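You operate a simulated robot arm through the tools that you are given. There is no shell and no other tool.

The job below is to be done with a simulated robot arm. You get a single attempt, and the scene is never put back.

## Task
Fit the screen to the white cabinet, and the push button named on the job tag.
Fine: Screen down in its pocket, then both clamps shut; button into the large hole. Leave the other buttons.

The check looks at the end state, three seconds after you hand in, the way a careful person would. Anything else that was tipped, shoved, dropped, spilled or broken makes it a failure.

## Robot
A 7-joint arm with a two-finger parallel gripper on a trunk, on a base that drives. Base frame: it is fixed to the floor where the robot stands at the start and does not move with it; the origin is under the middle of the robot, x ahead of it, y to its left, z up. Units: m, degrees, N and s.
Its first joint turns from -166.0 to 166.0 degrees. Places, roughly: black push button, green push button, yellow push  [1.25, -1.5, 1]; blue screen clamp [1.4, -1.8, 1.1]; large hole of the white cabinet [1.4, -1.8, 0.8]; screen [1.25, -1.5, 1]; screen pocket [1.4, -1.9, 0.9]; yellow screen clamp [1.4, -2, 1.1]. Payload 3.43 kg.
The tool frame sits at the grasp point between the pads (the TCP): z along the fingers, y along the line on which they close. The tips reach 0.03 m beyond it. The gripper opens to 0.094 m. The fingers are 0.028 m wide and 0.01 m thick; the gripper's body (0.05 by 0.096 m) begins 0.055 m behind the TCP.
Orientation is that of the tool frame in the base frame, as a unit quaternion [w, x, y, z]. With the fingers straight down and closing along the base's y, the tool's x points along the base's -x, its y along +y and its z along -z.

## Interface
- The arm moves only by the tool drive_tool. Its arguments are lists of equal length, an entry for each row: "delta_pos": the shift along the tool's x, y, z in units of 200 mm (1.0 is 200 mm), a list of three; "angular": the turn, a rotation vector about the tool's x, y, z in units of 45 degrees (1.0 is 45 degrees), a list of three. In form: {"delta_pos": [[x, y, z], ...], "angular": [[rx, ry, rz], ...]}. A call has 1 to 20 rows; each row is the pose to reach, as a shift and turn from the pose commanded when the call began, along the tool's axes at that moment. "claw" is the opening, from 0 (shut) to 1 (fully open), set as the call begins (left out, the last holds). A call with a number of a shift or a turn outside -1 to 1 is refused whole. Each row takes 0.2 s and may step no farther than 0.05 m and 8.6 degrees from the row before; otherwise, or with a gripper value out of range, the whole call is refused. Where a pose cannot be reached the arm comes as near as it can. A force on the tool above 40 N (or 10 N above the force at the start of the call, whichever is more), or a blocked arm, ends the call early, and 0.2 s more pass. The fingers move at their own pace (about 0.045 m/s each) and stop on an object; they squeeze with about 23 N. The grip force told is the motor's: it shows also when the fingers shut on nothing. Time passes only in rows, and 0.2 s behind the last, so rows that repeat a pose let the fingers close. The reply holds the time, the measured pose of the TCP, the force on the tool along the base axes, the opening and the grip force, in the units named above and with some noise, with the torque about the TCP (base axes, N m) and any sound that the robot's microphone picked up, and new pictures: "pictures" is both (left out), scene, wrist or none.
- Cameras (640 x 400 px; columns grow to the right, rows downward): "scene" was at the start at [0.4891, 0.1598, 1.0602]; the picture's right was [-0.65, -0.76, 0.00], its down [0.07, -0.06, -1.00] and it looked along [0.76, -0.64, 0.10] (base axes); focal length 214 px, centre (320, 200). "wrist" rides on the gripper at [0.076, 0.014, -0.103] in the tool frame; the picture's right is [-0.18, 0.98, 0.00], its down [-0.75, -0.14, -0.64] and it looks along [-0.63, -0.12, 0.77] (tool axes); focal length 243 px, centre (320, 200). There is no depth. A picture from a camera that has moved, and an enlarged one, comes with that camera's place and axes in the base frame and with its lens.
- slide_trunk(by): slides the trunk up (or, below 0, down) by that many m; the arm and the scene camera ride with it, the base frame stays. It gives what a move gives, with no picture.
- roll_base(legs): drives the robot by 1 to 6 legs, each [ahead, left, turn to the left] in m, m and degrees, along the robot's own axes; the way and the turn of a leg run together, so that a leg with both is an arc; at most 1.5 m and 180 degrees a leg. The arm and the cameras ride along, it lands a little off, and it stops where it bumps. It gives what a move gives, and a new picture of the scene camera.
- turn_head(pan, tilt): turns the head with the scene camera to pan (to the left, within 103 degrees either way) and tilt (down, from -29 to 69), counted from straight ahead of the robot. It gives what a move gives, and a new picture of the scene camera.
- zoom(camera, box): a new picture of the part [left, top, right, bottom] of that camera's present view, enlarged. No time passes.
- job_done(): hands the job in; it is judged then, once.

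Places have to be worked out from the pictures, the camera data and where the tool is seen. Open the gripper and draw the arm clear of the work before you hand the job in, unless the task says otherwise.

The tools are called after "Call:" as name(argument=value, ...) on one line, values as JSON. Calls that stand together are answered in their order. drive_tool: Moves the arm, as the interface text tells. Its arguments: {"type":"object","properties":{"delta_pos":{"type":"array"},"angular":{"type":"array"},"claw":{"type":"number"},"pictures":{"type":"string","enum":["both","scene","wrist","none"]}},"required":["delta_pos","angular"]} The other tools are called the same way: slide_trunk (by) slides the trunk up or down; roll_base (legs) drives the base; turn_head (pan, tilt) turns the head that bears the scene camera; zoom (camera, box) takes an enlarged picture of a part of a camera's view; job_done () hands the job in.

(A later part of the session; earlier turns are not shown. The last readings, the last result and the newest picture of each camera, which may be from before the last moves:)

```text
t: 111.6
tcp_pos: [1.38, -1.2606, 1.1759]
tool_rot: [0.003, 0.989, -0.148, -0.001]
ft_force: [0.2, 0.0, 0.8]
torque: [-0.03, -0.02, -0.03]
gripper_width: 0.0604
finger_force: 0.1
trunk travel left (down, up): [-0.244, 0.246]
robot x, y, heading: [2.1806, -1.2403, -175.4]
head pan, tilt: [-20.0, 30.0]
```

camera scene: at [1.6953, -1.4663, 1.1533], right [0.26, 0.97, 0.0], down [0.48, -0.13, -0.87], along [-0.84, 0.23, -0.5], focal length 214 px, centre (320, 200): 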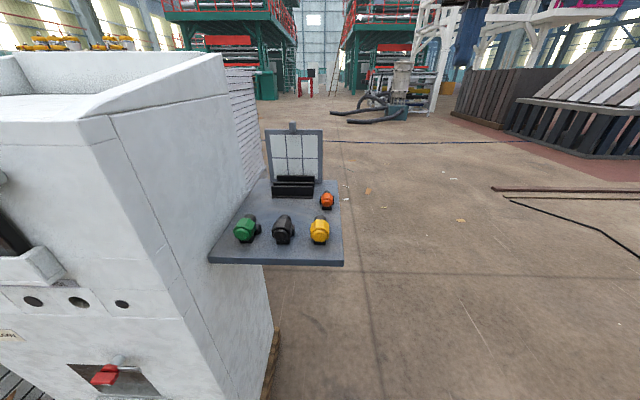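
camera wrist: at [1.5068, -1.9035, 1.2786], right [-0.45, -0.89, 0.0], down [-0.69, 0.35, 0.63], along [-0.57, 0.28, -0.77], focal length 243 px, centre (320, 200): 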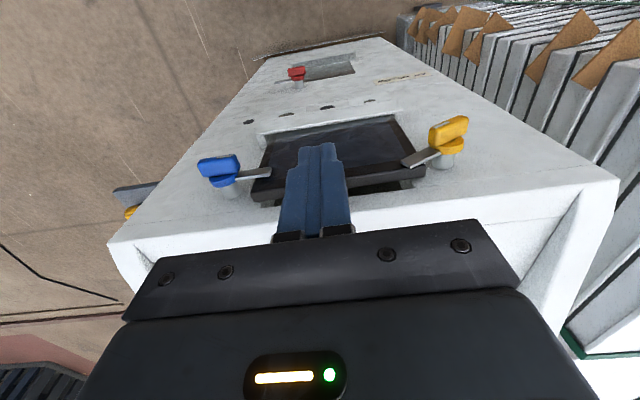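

Yaw is now −17°. I move to a standoff in front of and above the button while tilting the tool 45° toward the cabinet direction.

Call:
drive_tool(delta_pos=[[0.063, 0.083, 0.054], [0.126, 0.166, 0.109], [0.19, 0.25, 0.163], [0.25, 0.33, 0.217], [0.315, 0.415, 0.27], [0.38, 0.5, 0.325], [0.44, 0.58, 0.38]], angular=[[0, -0.143, 0], [0, -0.286, 0], [0, -0.43, 0], [0, -0.57, 0], [0, -0.715, 0], [0, -0.86, 0], [0, -1.0, 0]])

Call:
zoom(camera="wrist", box=[200, 30, 440, 190])

Call:
zoom(camera="scene", box=[260, 160, 380, 270])

```text
t: 113.2
tcp_pos: [1.427, -1.3971, 1.1004]
tool_rot: [-0.055, 0.913, -0.137, -0.38]
ft_force: [1.2, -0.6, -0.8]
torque: [0.02, -0.01, 0.02]
gripper_width: 0.0602
finger_force: 0.2
trunk travel left (down, up): [-0.244, 0.246]
robot x, y, heading: [2.1847, -1.2397, -175.1]
head pan, tilt: [-20.0, 30.0]
camera scene: at [1.6952, -1.4659, 1.1532], right [0.26, 0.97, 0.0], down [0.48, -0.13, -0.87], along [-0.84, 0.23, -0.5], focal length 214 px, centre (320, 200)
camera wrist: at [1.545, -1.4475, 1.1191], right [-0.41, -0.9, 0.13], down [-0.03, 0.16, 0.99], along [-0.91, 0.4, -0.09], focal length 243 px, centre (320, 200)
```

scene: 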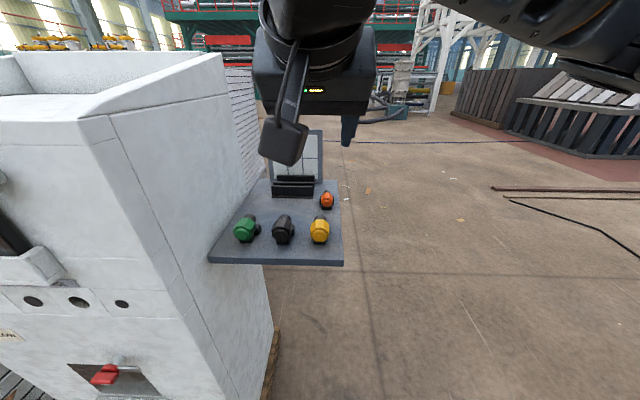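
wrist: 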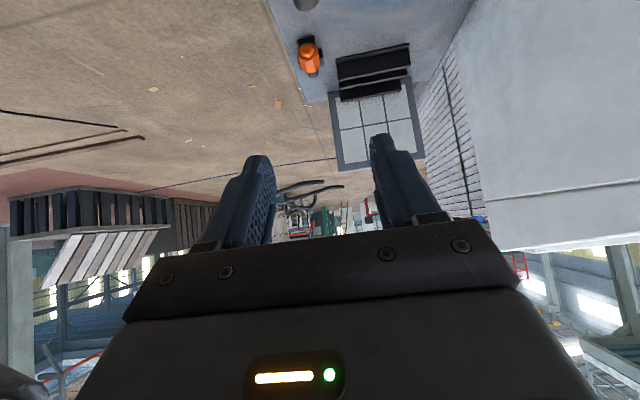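

```text
2.50 times, centred on (320, 110) of wrist
camera zoom: at [1.545, -1.4475, 1.1191], right [-0.41, -0.9, 0.13], down [-0.03, 0.16, 0.99], along [-0.91, 0.4, -0.09], focal length 606 px, centre (320, 425)
```

zoom: 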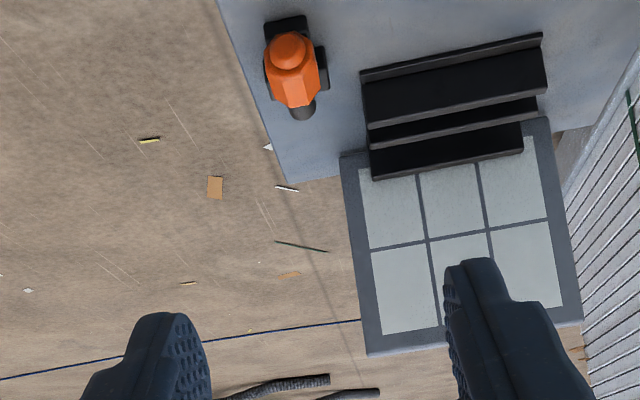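

```text
3.64 times, centred on (320, 215) of scene
camera zoom: at [1.6952, -1.4659, 1.1532], right [0.26, 0.97, 0.0], down [0.48, -0.13, -0.87], along [-0.84, 0.23, -0.5], focal length 780 px, centre (320, 146)
```

zoom: 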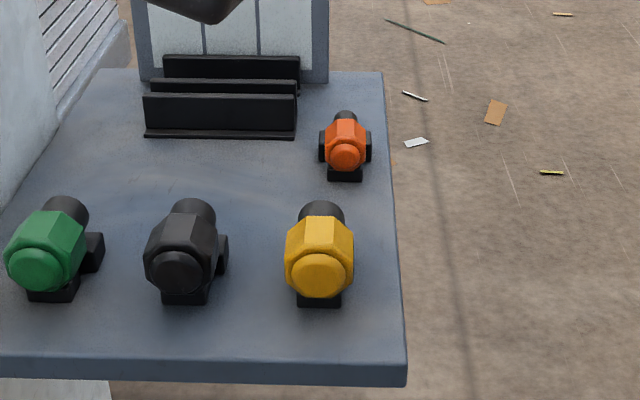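

Wrist view is too flat to see the button, but the scene view puts the dome apex at ≈(1.3625,−1.376,0.874), shelf top z≈0.84. I tilt further to 75° (nearly horizontal) while descending to z≈1.0, in front of the button.

Call:
drive_tool(delta_pos=[[0.073, -0.001, 0.068], [0.146, -0.003, 0.136], [0.22, -0.005, 0.204], [0.293, -0.007, 0.272], [0.366, -0.008, 0.34]], angular=[[0, -0.133, 0], [0, -0.267, 0], [0, -0.4, 0], [0, -0.533, 0], [0, -0.667, 0]])

Call:
zoom(camera="scene", box=[260, 120, 400, 270])

```text
t: 114.4
tcp_pos: [1.4324, -1.397, 1.001]
tool_rot: [-0.089, 0.783, -0.118, -0.604]
ft_force: [0.3, 0.6, 1.1]
torque: [-0.02, 0.04, 0.04]
gripper_width: 0.0604
finger_force: 0.0
trunk travel left (down, up): [-0.244, 0.246]
robot x, y, heading: [2.1829, -1.2438, -175.0]
head pan, tilt: [-20.0, 30.0]
camera scene: at [1.6952, -1.4656, 1.1532], right [0.26, 0.97, 0.0], down [0.48, -0.13, -0.87], along [-0.84, 0.23, -0.5], focal length 214 px, centre (320, 200)
camera wrist: at [1.5415, -1.4449, 0.9543], right [-0.33, -0.93, 0.18], down [0.45, 0.01, 0.89], along [-0.83, 0.38, 0.41], focal length 243 px, centre (320, 200)
```

scene: 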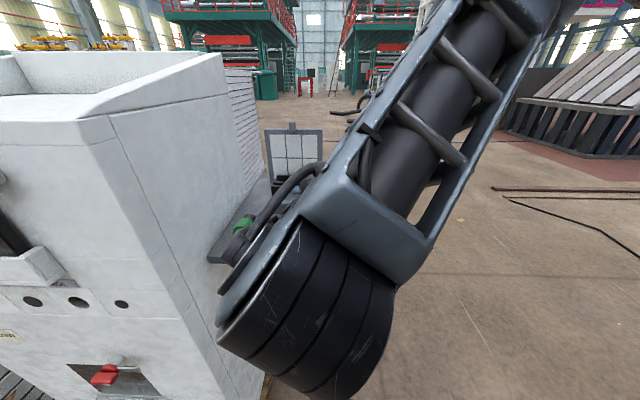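
wrist: 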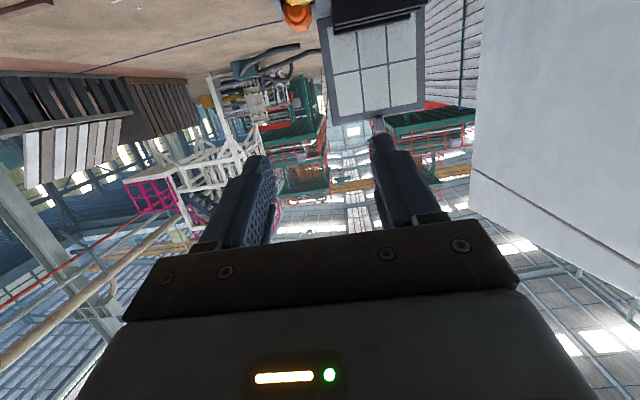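

```text
2.67 times, centred on (330, 195) of scene
camera zoom: at [1.6952, -1.4656, 1.1532], right [0.26, 0.97, 0.0], down [0.48, -0.13, -0.87], along [-0.84, 0.23, -0.5], focal length 572 px, centre (293, 213)
```

zoom: 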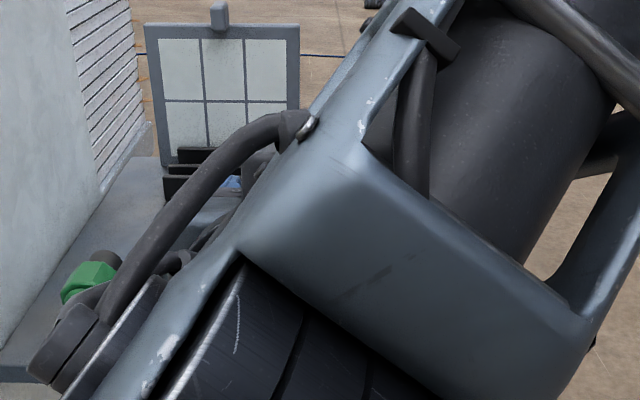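

The forearm now crowds the head camera: the hand points back toward the head from this base pose. I back out and will re-place the base (heading ~165°) so that the hand extends straight back, clear of the head and in view.

Call:
drive_tool(delta_pos=[[-0.084, 0, -0.074], [-0.168, 0, -0.148], [-0.252, 0, -0.222], [-0.336, 0, -0.296], [-0.42, 0, -0.37]], angular=[[0, 0.133, 0], [0, 0.267, 0], [0, 0.4, 0], [0, 0.533, 0], [0, 0.667, 0]], pictures="scene")

```text
t: 115.6
tcp_pos: [1.4797, -1.4112, 1.0998]
tool_rot: [-0.056, 0.914, -0.138, -0.378]
ft_force: [0.2, -0.6, 0.1]
torque: [0.01, 0.01, 0.0]
gripper_width: 0.0601
finger_force: 0.0
trunk travel left (down, up): [-0.244, 0.246]
robot x, y, heading: [2.1808, -1.2436, -175.2]
head pan, tilt: [-20.0, 30.0]
camera scene: at [1.6952, -1.4664, 1.1531], right [0.26, 0.97, 0.0], down [0.48, -0.13, -0.87], along [-0.84, 0.23, -0.5], focal length 214 px, centre (320, 200)
```

scene: 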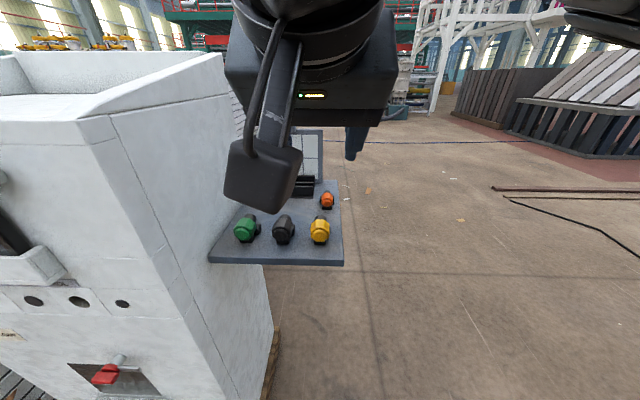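

Now I back up, turn to 165°, and shift left to the new stance, staying 15 cm short for safety.

Call:
roll_base(legs=[[-0.3, 0, 0], [0, 0, -20], [0.08, 0.49, 0]])

Call:
turn_head(pan=-33, tilt=28)

```text
t: 121.2
tcp_pos: [1.5621, -1.6003, 1.1002]
tool_rot: [-0.117, 0.877, -0.29, -0.364]
ft_force: [0.2, -0.4, -0.7]
torque: [-0.02, -0.02, 0.04]
gripper_width: 0.06
finger_force: 0.1
trunk travel left (down, up): [-0.244, 0.246]
robot x, y, heading: [2.284, -1.6748, 165.3]
head pan, tilt: [-20.0, 30.0]
camera scene: at [1.747, -1.7232, 1.1532], right [0.57, 0.82, 0.0], down [0.41, -0.28, -0.87], along [-0.71, 0.49, -0.5], focal length 214 px, centre (320, 200)
```

scene: 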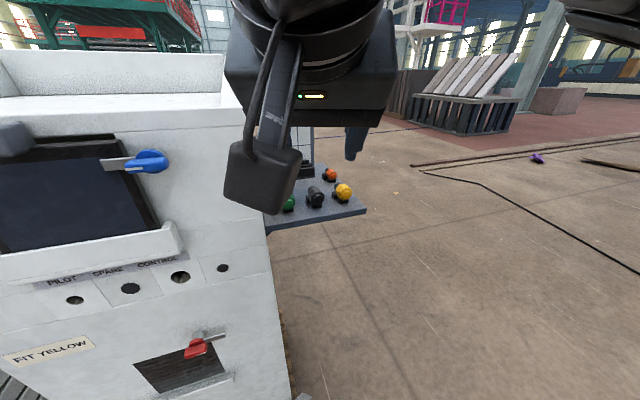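

```text
t: 122.0
tcp_pos: [1.5626, -1.6, 1.1013]
tool_rot: [-0.119, 0.877, -0.29, -0.365]
ft_force: [-0.1, 0.1, 0.2]
torque: [0.01, -0.02, -0.01]
gripper_width: 0.0601
finger_force: 0.2
trunk travel left (down, up): [-0.244, 0.246]
robot x, y, heading: [2.2823, -1.6717, 165.3]
head pan, tilt: [-33.0, 28.0]
camera scene: at [1.76, -1.7072, 1.1563], right [0.74, 0.67, 0.0], down [0.32, -0.35, -0.88], along [-0.6, 0.65, -0.47], focal length 214 px, centre (320, 200)
```

scene: 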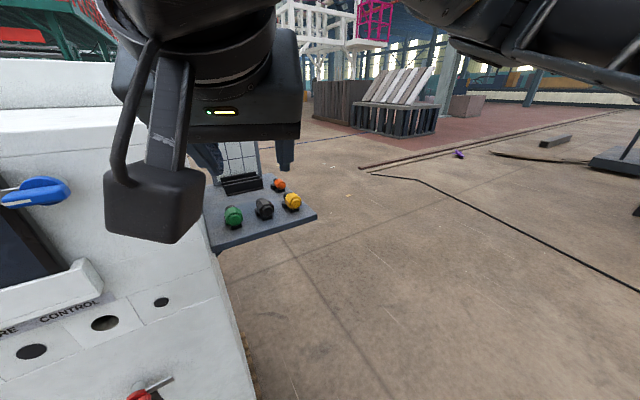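

From here the view to the buttons is open. I rotate the tool back to the cabinet yaw and shift it to the right, aligned with the yellow button.

Call:
drive_tool(delta_pos=[[-0.03, -0.157, 0.03], [-0.06, -0.314, 0.06], [-0.09, -0.471, 0.089], [-0.12, -0.628, 0.118], [-0.15, -0.785, 0.148]], angular=[[-0.061, 0, -0.061], [-0.122, 0, -0.122], [-0.183, 0, -0.183], [-0.245, 0, -0.244], [-0.3057, 0.001, -0.3045]])

```text
t: 123.2
tcp_pos: [1.605, -1.4421, 1.1074]
tool_rot: [-0.055, 0.914, -0.136, -0.379]
ft_force: [-0.8, -0.4, -0.6]
torque: [0.03, 0.01, -0.01]
gripper_width: 0.0601
finger_force: 0.0
out of reach, approached as far as the arm can: row 3, 4, 5
trunk travel left (down, up): [-0.244, 0.246]
robot x, y, heading: [2.2822, -1.674, 165.4]
head pan, tilt: [-33.0, 28.0]
camera scene: at [1.7597, -1.7079, 1.1562], right [0.74, 0.67, 0.0], down [0.32, -0.35, -0.88], along [-0.6, 0.65, -0.47], focal length 214 px, centre (320, 200)
camera wrist: at [1.7226, -1.4922, 1.1263], right [-0.41, -0.9, 0.13], down [-0.03, 0.16, 0.99], along [-0.91, 0.4, -0.1], focal length 243 px, centre (320, 200)
```

scene: 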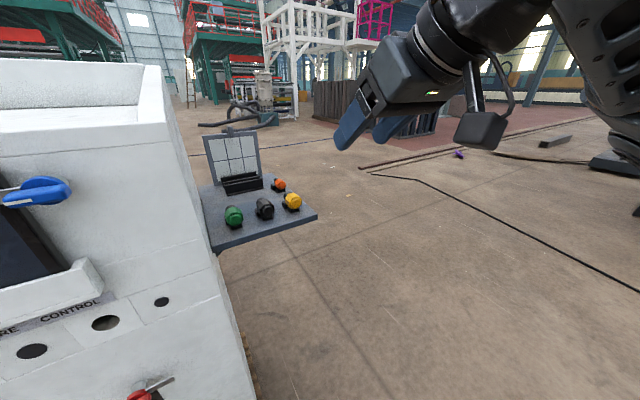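
wrist: 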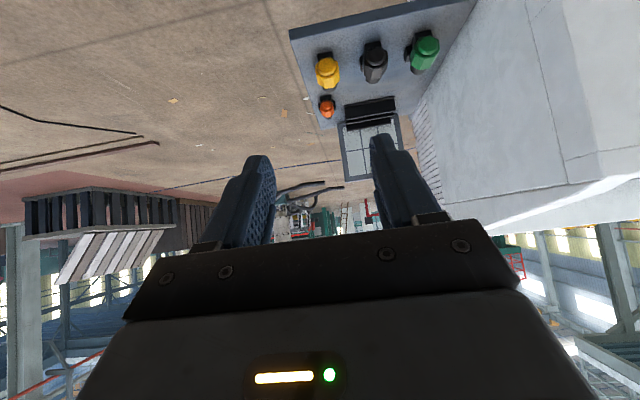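

Both cameras now see the yellow button; I zoom in to triangulate it precisely.

Call:
zoom(camera="wrist", box=[290, 30, 350, 125])

Call:
zoom(camera="scene", box=[250, 165, 330, 235])

```text
4.21 times, centred on (320, 78) of wrist
camera zoom: at [1.7226, -1.4922, 1.1263], right [-0.41, -0.9, 0.13], down [-0.03, 0.16, 0.99], along [-0.91, 0.4, -0.1], focal length 1022 px, centre (320, 716)
```

zoom: 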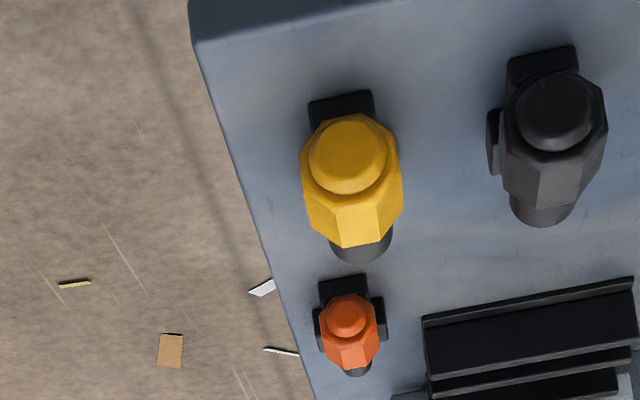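

```text
5.71 times, centred on (290, 200) of scene
camera zoom: at [1.7597, -1.7079, 1.1562], right [0.74, 0.67, 0.0], down [0.32, -0.35, -0.88], along [-0.6, 0.65, -0.47], focal length 1226 px, centre (491, 200)
```

zoom: 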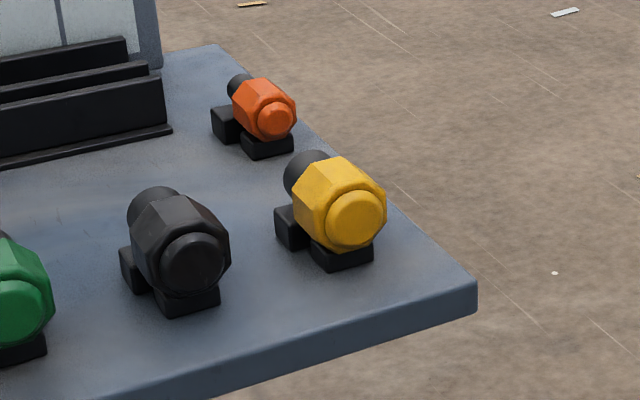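

Dome centre triangulates to (1.371,−1.380,0.879) and the axis yaw is ≈16°, horizontal. I move toward the pre-grasp point, tilting further on the way.

Call:
drive_tool(delta_pos=[[-0.002, 0.006, 0.17], [-0.004, 0.013, 0.34], [-0.007, 0.02, 0.51], [-0.009, 0.026, 0.675]], angular=[[0, -0.083, 0], [0, -0.167, 0], [0, -0.25, 0], [0, -0.333, 0]])

```text
t: 124.2
tcp_pos: [1.5116, -1.4194, 1.0122]
tool_rot: [-0.074, 0.856, -0.13, -0.495]
ft_force: [0.1, -0.4, -0.8]
torque: [0.02, 0.0, 0.0]
gripper_width: 0.0603
finger_force: 0.1
trunk travel left (down, up): [-0.244, 0.246]
robot x, y, heading: [2.2819, -1.6759, 165.2]
head pan, tilt: [-33.0, 28.0]
camera scene: at [1.7602, -1.707, 1.1566], right [0.74, 0.67, 0.0], down [0.32, -0.35, -0.88], along [-0.59, 0.65, -0.47], focal length 214 px, centre (320, 200)
camera wrist: at [1.6296, -1.4682, 0.9986], right [-0.38, -0.91, 0.16], down [0.22, 0.08, 0.97], along [-0.9, 0.4, 0.16], focal length 243 px, centre (320, 200)
```

scene: 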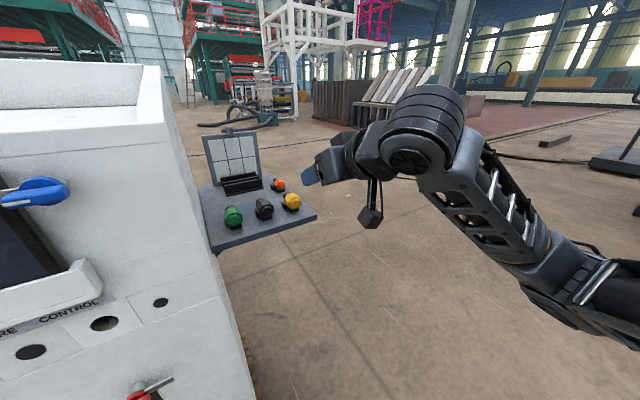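
wrist: 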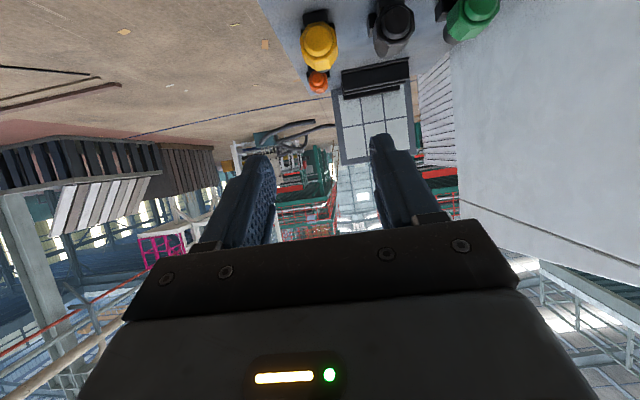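

The arm's configuration is clear of everything and the view is good. I continue down to the pre-grasp point at z≈0.90 with the tool tilted to 75°.

Call:
drive_tool(delta_pos=[[0.081, 0.005, 0.14], [0.162, 0.01, 0.28], [0.243, 0.015, 0.42], [0.3235, 0.0195, 0.563]], angular=[[0, -0.083, 0], [0, -0.167, 0], [0, -0.25, 0], [0, -0.333, 0]])

Call:
zoom(camera="scene", box=[240, 160, 360, 250])

Call:
zoom(camera="wrist", box=[220, 40, 440, 240])

```text
t: 125.2
tcp_pos: [1.4504, -1.4043, 0.8999]
tool_rot: [-0.09, 0.784, -0.119, -0.602]
ft_force: [-0.8, 0.0, -0.1]
torque: [0.04, -0.02, 0.0]
gripper_width: 0.0602
finger_force: 0.2
trunk travel left (down, up): [-0.244, 0.246]
robot x, y, heading: [2.2795, -1.6764, 165.4]
head pan, tilt: [-33.0, 28.0]
camera scene: at [1.7601, -1.7068, 1.1565], right [0.74, 0.67, 0.0], down [0.32, -0.35, -0.88], along [-0.59, 0.65, -0.47], focal length 214 px, centre (320, 200)
camera wrist: at [1.5598, -1.453, 0.8533], right [-0.34, -0.92, 0.18], down [0.45, 0.01, 0.89], along [-0.83, 0.38, 0.41], focal length 243 px, centre (320, 200)
```

scene: 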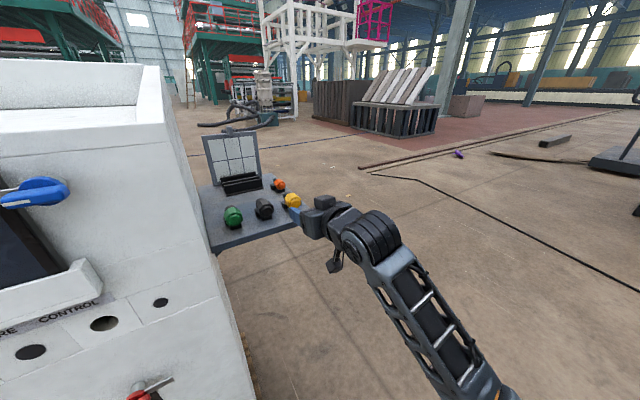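
wrist: 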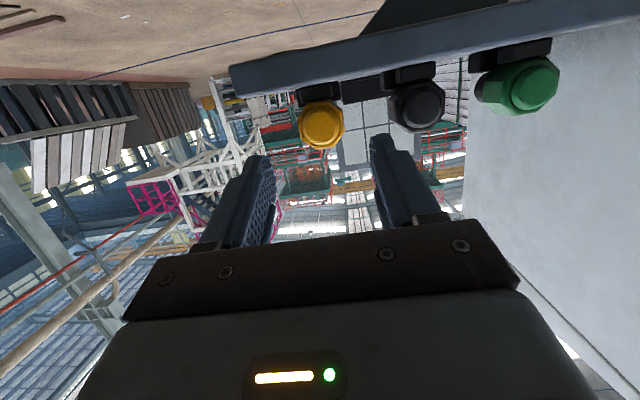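

```text
4.44 times, centred on (300, 205) of scene
camera zoom: at [1.7601, -1.7068, 1.1565], right [0.74, 0.67, 0.0], down [0.32, -0.35, -0.88], along [-0.59, 0.65, -0.47], focal length 953 px, centre (409, 178)
```

zoom: 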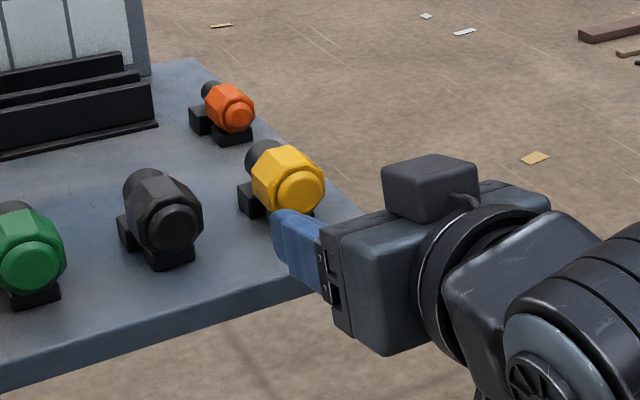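

```text
2.00 times, centred on (330, 140) of wrist
camera zoom: at [1.5598, -1.453, 0.8533], right [-0.34, -0.92, 0.18], down [0.45, 0.01, 0.89], along [-0.83, 0.38, 0.41], focal length 485 px, centre (300, 320)
```

zoom: 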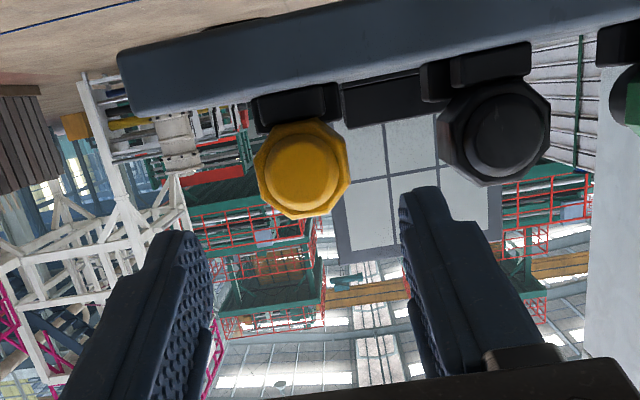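

Dome confirmed at (1.371,−1.3805,0.880) and centred between the fingers. I drop 15 mm and advance 8 cm along the button axis so the fingers straddle the cap.

Call:
drive_tool(delta_pos=[[0.072, 0, 0.019], [0.045, 0.001, 0.12], [0.018, 0.002, 0.22], [-0.01, 0.003, 0.32], [-0.034, 0.004, 0.4145]], angular=[[0, 0, 0], [0, 0, 0], [0, 0, 0], [0, 0, 0], [0, 0, 0]])

Call:
zoom(camera="scene", box=[240, 160, 360, 250])

Call:
zoom(camera="wrist", box=[220, 100, 440, 240])

```text
t: 126.4
tcp_pos: [1.3708, -1.3797, 0.8864]
tool_rot: [-0.089, 0.785, -0.119, -0.602]
ft_force: [0.5, 1.1, -0.1]
torque: [-0.02, -0.02, 0.0]
gripper_width: 0.0603
finger_force: 0.1
trunk travel left (down, up): [-0.244, 0.246]
robot x, y, heading: [2.281, -1.6759, 165.4]
head pan, tilt: [-33.0, 28.0]
camera scene: at [1.7601, -1.7072, 1.1564], right [0.74, 0.67, 0.0], down [0.32, -0.35, -0.88], along [-0.59, 0.65, -0.47], focal length 214 px, centre (320, 200)
camera wrist: at [1.4798, -1.4285, 0.8399], right [-0.33, -0.92, 0.18], down [0.45, 0.01, 0.89], along [-0.83, 0.38, 0.41], focal length 243 px, centre (320, 200)
```

scene: 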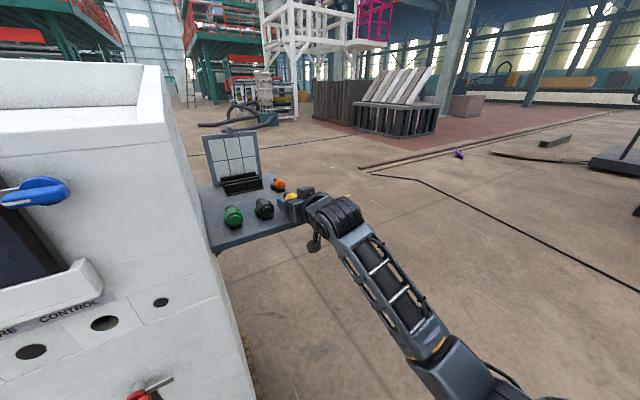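
wrist: 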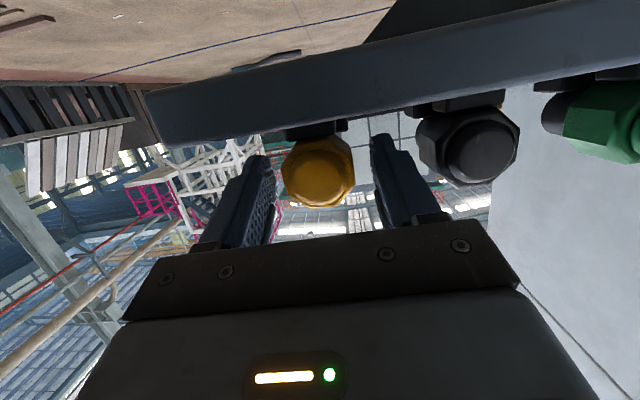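

```text
4.44 times, centred on (300, 205) of scene
camera zoom: at [1.7601, -1.7072, 1.1564], right [0.74, 0.67, 0.0], down [0.32, -0.35, -0.88], along [-0.59, 0.65, -0.47], focal length 953 px, centre (409, 178)
```

zoom: 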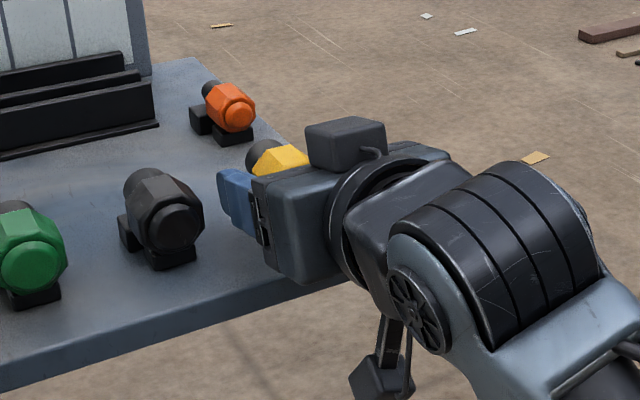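

```text
2.86 times, centred on (330, 170) of wrist
camera zoom: at [1.4798, -1.4285, 0.8399], right [-0.33, -0.92, 0.18], down [0.45, 0.01, 0.89], along [-0.83, 0.38, 0.41], focal length 693 px, centre (291, 286)
```

zoom: 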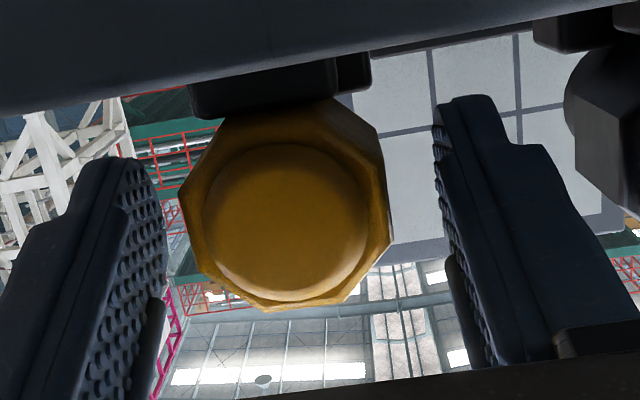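

The cap is centred between the pads (within 1 mm). I close the gripper on it.

Call:
drive_tool(delta_pos=[[0, 0, 0], [0, 0, 0], [0, 0, 0], [0, 0, 0], [0, 0, 0]], angular=[[0, 0, 0], [0, 0, 0], [0, 0, 0], [0, 0, 0], [0, 0, 0]], claw=0, pictures="none")

Call:
zoom(camera="wrist", box=[220, 100, 440, 240])

Call:
zoom(camera="scene", box=[250, 170, 320, 230])

```text
t: 127.6
tcp_pos: [1.3703, -1.3801, 0.8865]
tool_rot: [-0.089, 0.785, -0.12, -0.602]
ft_force: [0.4, -0.1, 0.5]
torque: [0.0, 0.04, 0.02]
gripper_width: 0.0408
finger_force: 23.4
trunk travel left (down, up): [-0.244, 0.246]
robot x, y, heading: [2.2855, -1.6781, 165.5]
head pan, tilt: [-33.0, 28.0]
```

```text
2.86 times, centred on (330, 170) of wrist
camera zoom: at [1.48, -1.4283, 0.8399], right [-0.33, -0.92, 0.18], down [0.45, 0.01, 0.89], along [-0.83, 0.38, 0.41], focal length 693 px, centre (291, 286)
```

zoom: 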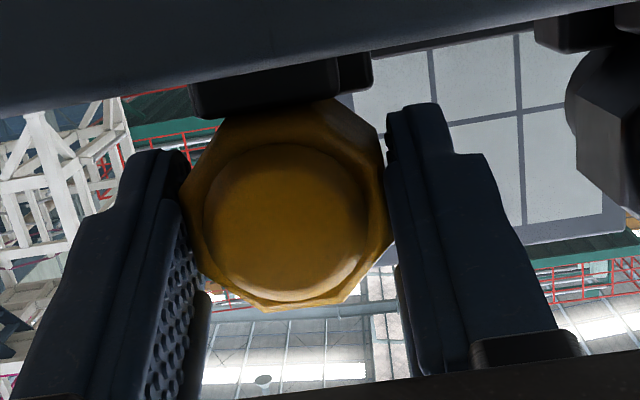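

```text
6.67 times, centred on (285, 200) of scene
camera zoom: at [1.76, -1.7072, 1.1564], right [0.74, 0.67, 0.0], down [0.32, -0.35, -0.88], along [-0.59, 0.65, -0.47], focal length 1430 px, centre (553, 200)
```

zoom: 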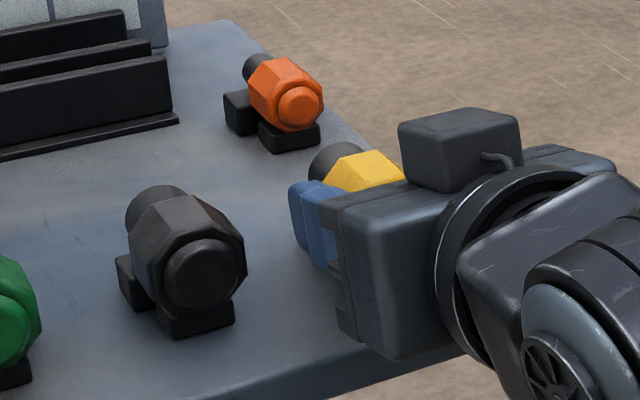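

Gripped at 40.8 mm, 23 N. I lift the button straight up out of its cradle.

Call:
drive_tool(delta_pos=[[-0.05, 0, -0.013], [-0.12, 0, -0.032], [-0.24, 0, -0.064], [-0.36, 0, -0.096]], angular=[[0, 0, 0], [0, 0, 0], [0, 0, 0], [0, 0, 0]])

Call:
zoom(camera="scene", box=[240, 150, 340, 230])

```text
t: 128.6
tcp_pos: [1.3701, -1.3797, 0.9613]
tool_rot: [-0.089, 0.785, -0.119, -0.602]
ft_force: [0.2, -0.1, -0.5]
torque: [-0.03, 0.0, 0.0]
gripper_width: 0.0409
finger_force: 23.1
trunk travel left (down, up): [-0.244, 0.246]
robot x, y, heading: [2.2799, -1.672, 165.5]
head pan, tilt: [-33.0, 28.0]
camera scene: at [1.76, -1.7072, 1.1563], right [0.74, 0.67, 0.0], down [0.32, -0.35, -0.88], along [-0.59, 0.65, -0.47], focal length 214 px, centre (320, 200)
camera wrist: at [1.4803, -1.4277, 0.9138], right [-0.34, -0.92, 0.18], down [0.45, 0.01, 0.89], along [-0.83, 0.38, 0.41], focal length 243 px, centre (320, 200)
```

scene: 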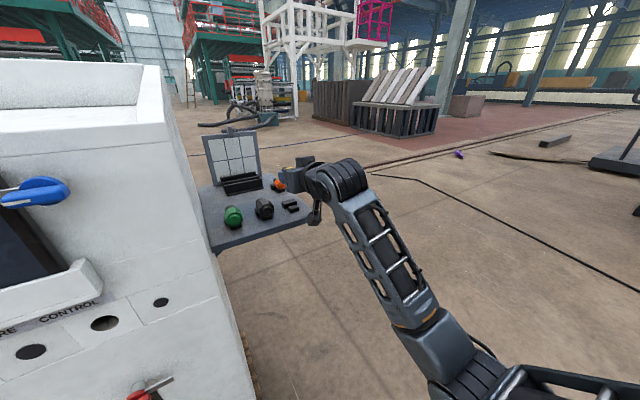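
wrist: 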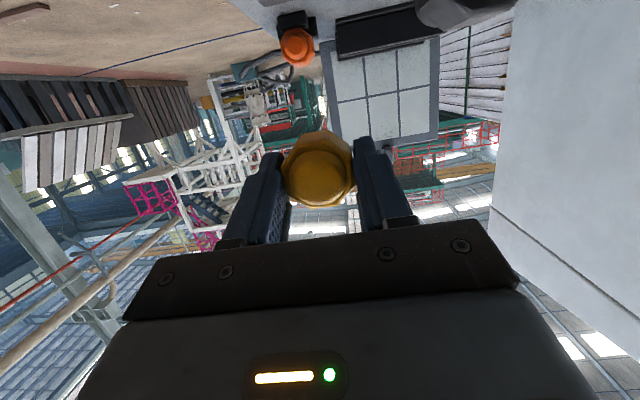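

```text
5.00 times, centred on (290, 190) of scene
camera zoom: at [1.76, -1.7072, 1.1563], right [0.74, 0.67, 0.0], down [0.32, -0.35, -0.88], along [-0.59, 0.65, -0.47], focal length 1072 px, centre (470, 250)
```

zoom: 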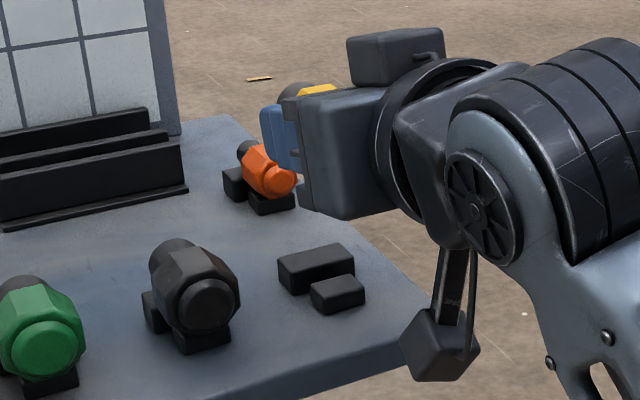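

The button is out; the other buttons are untouched. Next I back off and slide left in front of the cabinet to about 12 cm off the CONTROL hole, estimated at (1.386,−1.776,0.8405).

Call:
roll_base(legs=[[-0.27, 0, 0], [0, 0.386, 0]])

Call:
zoom(camera="scene", box=[200, 120, 400, 300])

```text
t: 132.5
tcp_pos: [1.5319, -1.8214, 0.9605]
tool_rot: [-0.089, 0.784, -0.118, -0.603]
ft_force: [0.5, 0.0, -0.2]
torque: [-0.02, -0.01, 0.01]
gripper_width: 0.0372
finger_force: 22.5
trunk travel left (down, up): [-0.244, 0.246]
robot x, y, heading: [2.4465, -2.1106, 165.8]
head pan, tilt: [-33.0, 28.0]
camera scene: at [1.9224, -2.1467, 1.1563], right [0.74, 0.68, 0.0], down [0.32, -0.35, -0.88], along [-0.6, 0.65, -0.47], focal length 214 px, centre (320, 200)
```

scene: 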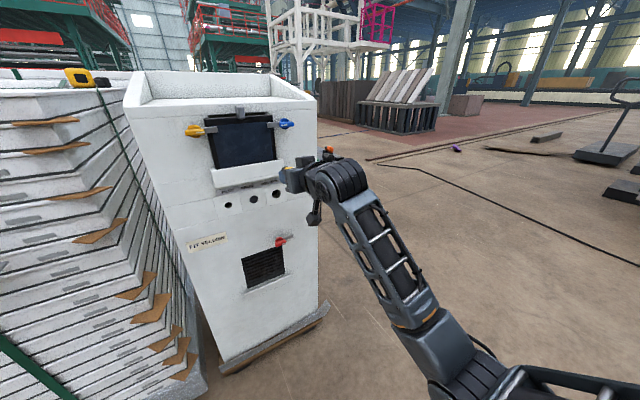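

```text
2.22 times, centred on (300, 210) of scene
camera zoom: at [1.9224, -2.1467, 1.1563], right [0.74, 0.68, 0.0], down [0.32, -0.35, -0.88], along [-0.6, 0.65, -0.47], focal length 477 px, centre (364, 178)
```

zoom: 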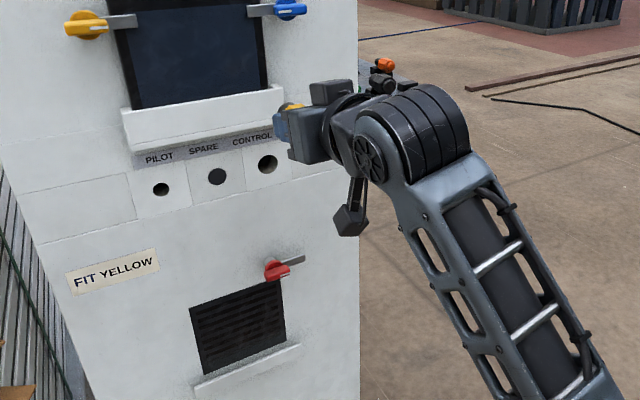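

The grip width settled to 37.2 mm (cap turned onto its flats). I check the button's attitude in the wrist view.

Call:
drive_tool(delta_pos=[[0, 0, 0]], angular=[[0, 0, 0]], pictures="wrist")

Call:
zoom(camera="wrist", box=[230, 90, 430, 240])

Call:
zoom(camera="scene", box=[255, 140, 355, 220])

```text
t: 132.9
tcp_pos: [1.5316, -1.8202, 0.961]
tool_rot: [-0.089, 0.785, -0.118, -0.602]
ft_force: [-0.4, 0.0, -0.5]
torque: [0.01, 0.01, 0.01]
gripper_width: 0.0376
finger_force: 22.6
trunk travel left (down, up): [-0.244, 0.246]
robot x, y, heading: [2.4467, -2.1078, 165.7]
head pan, tilt: [-33.0, 28.0]
camera wrist: at [1.6416, -1.8683, 0.9136], right [-0.33, -0.93, 0.18], down [0.45, 0.01, 0.89], along [-0.83, 0.38, 0.41], focal length 243 px, centre (320, 200)
```

wrist: 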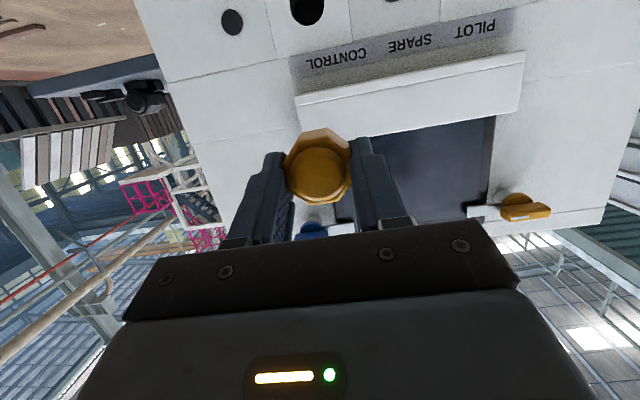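

```text
2.67 times, centred on (330, 165) of wrist
camera zoom: at [1.6416, -1.8683, 0.9136], right [-0.33, -0.93, 0.18], down [0.45, 0.01, 0.89], along [-0.83, 0.38, 0.41], focal length 647 px, centre (293, 293)
```

zoom: 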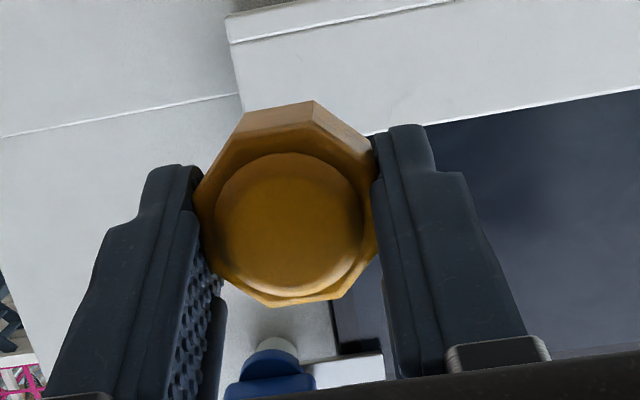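

```text
5.00 times, centred on (305, 180) of scene
camera zoom: at [1.9224, -2.1467, 1.1563], right [0.74, 0.68, 0.0], down [0.32, -0.35, -0.88], along [-0.6, 0.65, -0.47], focal length 1072 px, centre (395, 300)
```

zoom: 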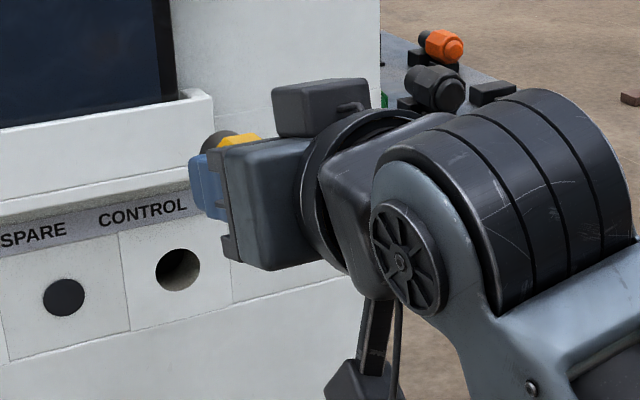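

Call:
zoom(camera="wrist", box=[280, 115, 360, 205])

Call:
zoom(camera="scene", box=[285, 155, 325, 190])

```text
4.44 times, centred on (320, 160) of wrist
camera zoom: at [1.6416, -1.8683, 0.9136], right [-0.33, -0.93, 0.18], down [0.45, 0.01, 0.89], along [-0.83, 0.38, 0.41], focal length 1078 px, centre (320, 378)
```

zoom: 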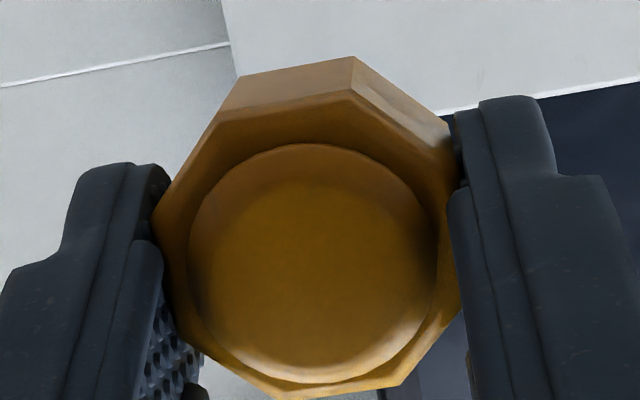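

```text
11.43 times, centred on (305, 172) of scene
camera zoom: at [1.9224, -2.1467, 1.1563], right [0.74, 0.68, 0.0], down [0.32, -0.35, -0.88], along [-0.6, 0.65, -0.47], focal length 2451 px, centre (491, 514)
```

zoom: 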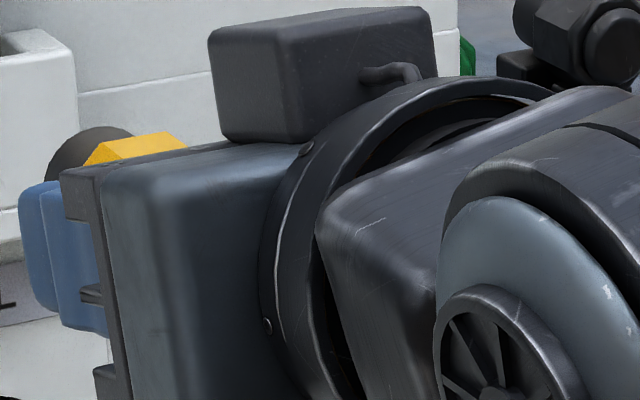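

The button sits squarely in the grip, axis level and along the tool's yaw; axis is ≈7 mm below TCP. Hole ≈30 mm vs shaft ≈27 mm, hole centre (1.386,−1.777,0.841). I lower to hole height, about 12 cm off the face.

Call:
drive_tool(delta_pos=[[0.128, 0.001, 0.069], [0.256, 0.003, 0.138], [0.383, 0.004, 0.207], [0.511, 0.0055, 0.2755]], angular=[[0, 0, 0], [0, 0, 0], [0, 0, 0], [0, 0, 0]])

Call:
zoom(camera="scene", box=[240, 160, 340, 240])

Call:
zoom(camera="wrist", box=[240, 40, 400, 210])

```text
t: 133.9
tcp_pos: [1.5045, -1.8147, 0.8463]
tool_rot: [-0.088, 0.784, -0.118, -0.603]
ft_force: [0.1, 0.0, -0.5]
torque: [-0.02, -0.02, -0.02]
gripper_width: 0.0374
finger_force: 23.0
trunk travel left (down, up): [-0.244, 0.246]
robot x, y, heading: [2.4471, -2.11, 165.7]
head pan, tilt: [-33.0, 28.0]
camera scene: at [1.9225, -2.1466, 1.1564], right [0.74, 0.68, 0.0], down [0.32, -0.35, -0.88], along [-0.6, 0.65, -0.47], focal length 214 px, centre (320, 200)
camera wrist: at [1.6136, -1.8623, 0.8006], right [-0.33, -0.93, 0.18], down [0.45, 0.01, 0.89], along [-0.83, 0.38, 0.41], focal length 243 px, centre (320, 200)
```

scene: 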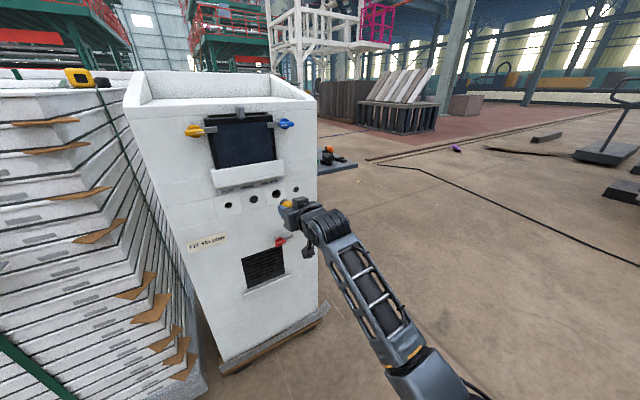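
wrist: 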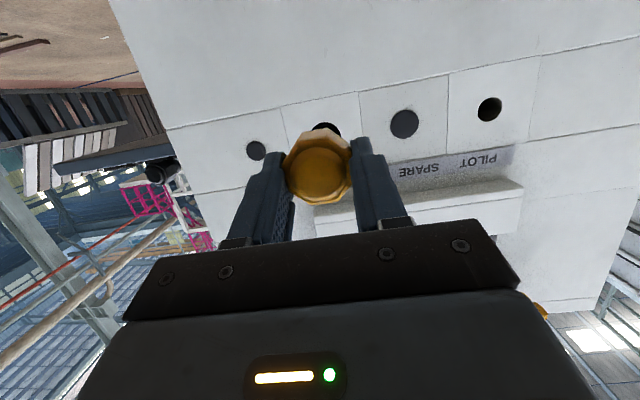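

```text
5.00 times, centred on (290, 200) of scene
camera zoom: at [1.9225, -2.1466, 1.1564], right [0.74, 0.68, 0.0], down [0.32, -0.35, -0.88], along [-0.6, 0.65, -0.47], focal length 1072 px, centre (470, 200)
```

zoom: 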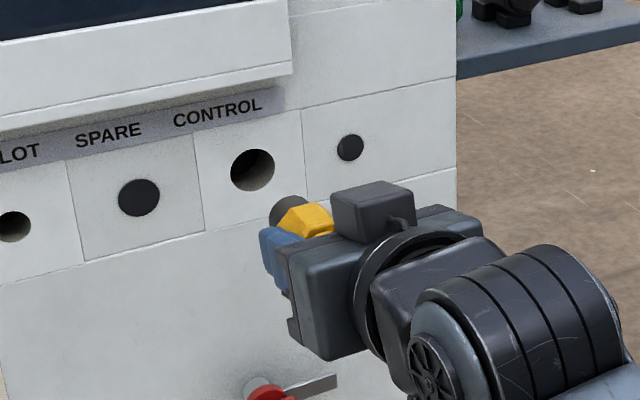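

```text
2.35 times, centred on (320, 125) of wrist
camera zoom: at [1.6136, -1.8623, 0.8006], right [-0.33, -0.93, 0.18], down [0.45, 0.01, 0.89], along [-0.83, 0.38, 0.41], focal length 571 px, centre (320, 376)
```

zoom: 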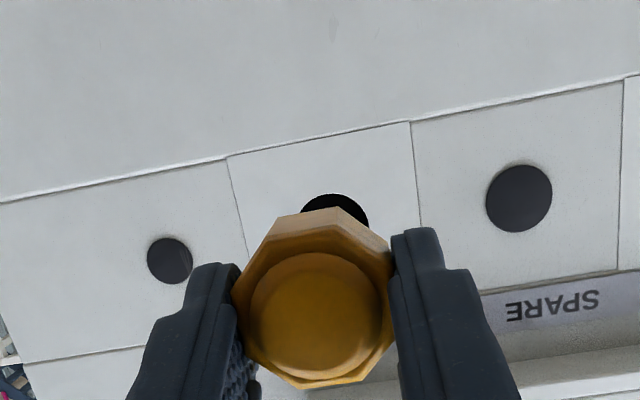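

Triangulated with both cameras: the SPARE and right-hand plugs give the hole line; CONTROL hole centre ≈ (1.391,−1.7807,0.8445). I advance to ~1 cm before the shaft tip meets the face, raised to TCP z 0.852.

Call:
drive_tool(delta_pos=[[-0.049, 0.002, 0.126], [-0.097, 0.0045, 0.251]], angular=[[0, 0, 0], [0, 0, 0]])

Call:
zoom(camera="scene", box=[240, 160, 310, 220])

Call:
zoom(camera="wrist", box=[240, 80, 400, 210])

```text
t: 134.5
tcp_pos: [1.4536, -1.8002, 0.8517]
tool_rot: [-0.089, 0.784, -0.119, -0.602]
ft_force: [0.4, 0.2, -0.5]
torque: [0.01, -0.02, -0.04]
gripper_width: 0.037
finger_force: 22.9
trunk travel left (down, up): [-0.244, 0.246]
robot x, y, heading: [2.4441, -2.1171, 165.4]
head pan, tilt: [-33.0, 28.0]
camera scene: at [1.9225, -2.1467, 1.1564], right [0.74, 0.68, 0.0], down [0.32, -0.35, -0.88], along [-0.6, 0.65, -0.47], focal length 214 px, centre (320, 200)
camera wrist: at [1.5634, -1.8477, 0.8056], right [-0.33, -0.93, 0.18], down [0.45, 0.01, 0.89], along [-0.83, 0.38, 0.41], focal length 243 px, centre (320, 200)
```

scene: 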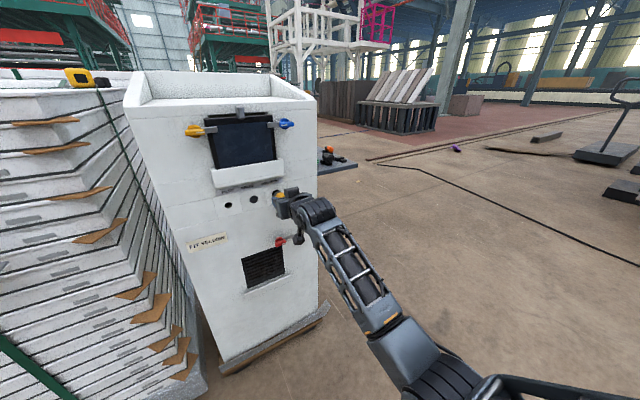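
wrist: 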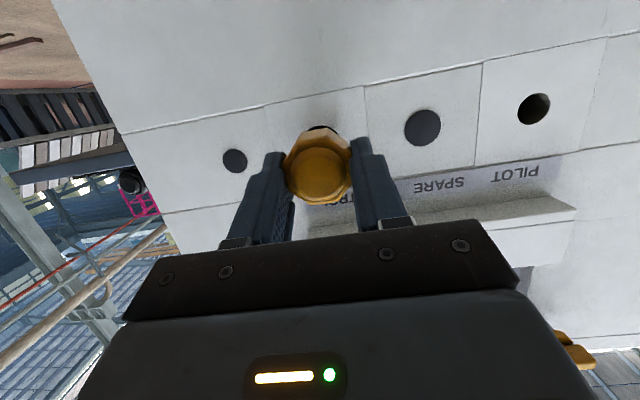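

```text
6.67 times, centred on (275, 190) of scene
camera zoom: at [1.9225, -2.1467, 1.1564], right [0.74, 0.68, 0.0], down [0.32, -0.35, -0.88], along [-0.6, 0.65, -0.47], focal length 1430 px, centre (620, 267)
```

zoom: 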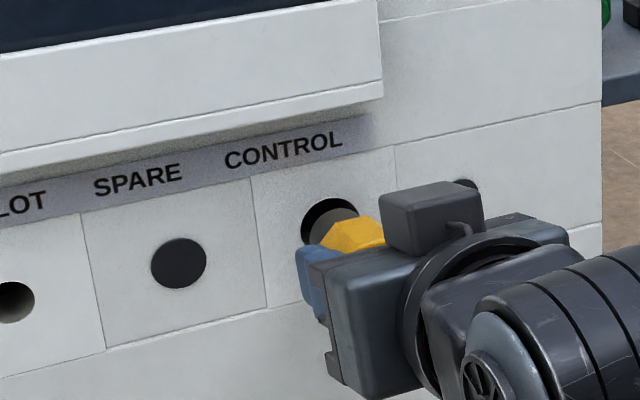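

```text
3.08 times, centred on (320, 145) of wrist
camera zoom: at [1.5634, -1.8477, 0.8056], right [-0.33, -0.93, 0.18], down [0.45, 0.01, 0.89], along [-0.83, 0.38, 0.41], focal length 746 px, centre (320, 369)
```

zoom: 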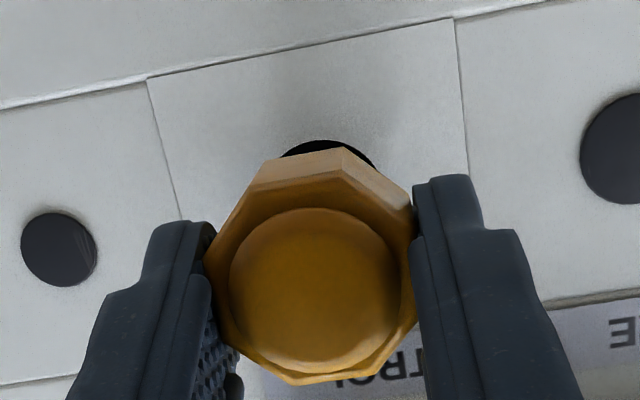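

Call:
zoom(camera="scene", box=[267, 182, 292, 206])

Call:
zoom(camera="wrist", box=[285, 105, 355, 165])

```text
16.00 times, centred on (280, 194) of scene
camera zoom: at [1.9225, -2.1467, 1.1564], right [0.74, 0.68, 0.0], down [0.32, -0.35, -0.88], along [-0.6, 0.65, -0.47], focal length 3432 px, centre (968, 296)
```

zoom: 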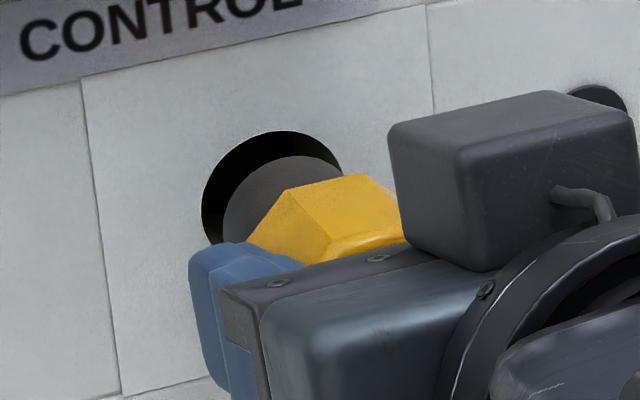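

```text
6.67 times, centred on (320, 135) of wrist
camera zoom: at [1.5634, -1.8477, 0.8056], right [-0.33, -0.93, 0.18], down [0.45, 0.01, 0.89], along [-0.83, 0.38, 0.41], focal length 1618 px, centre (320, 633)
```

zoom: 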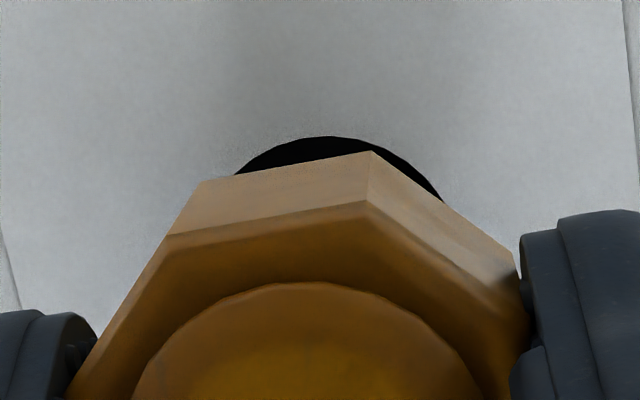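

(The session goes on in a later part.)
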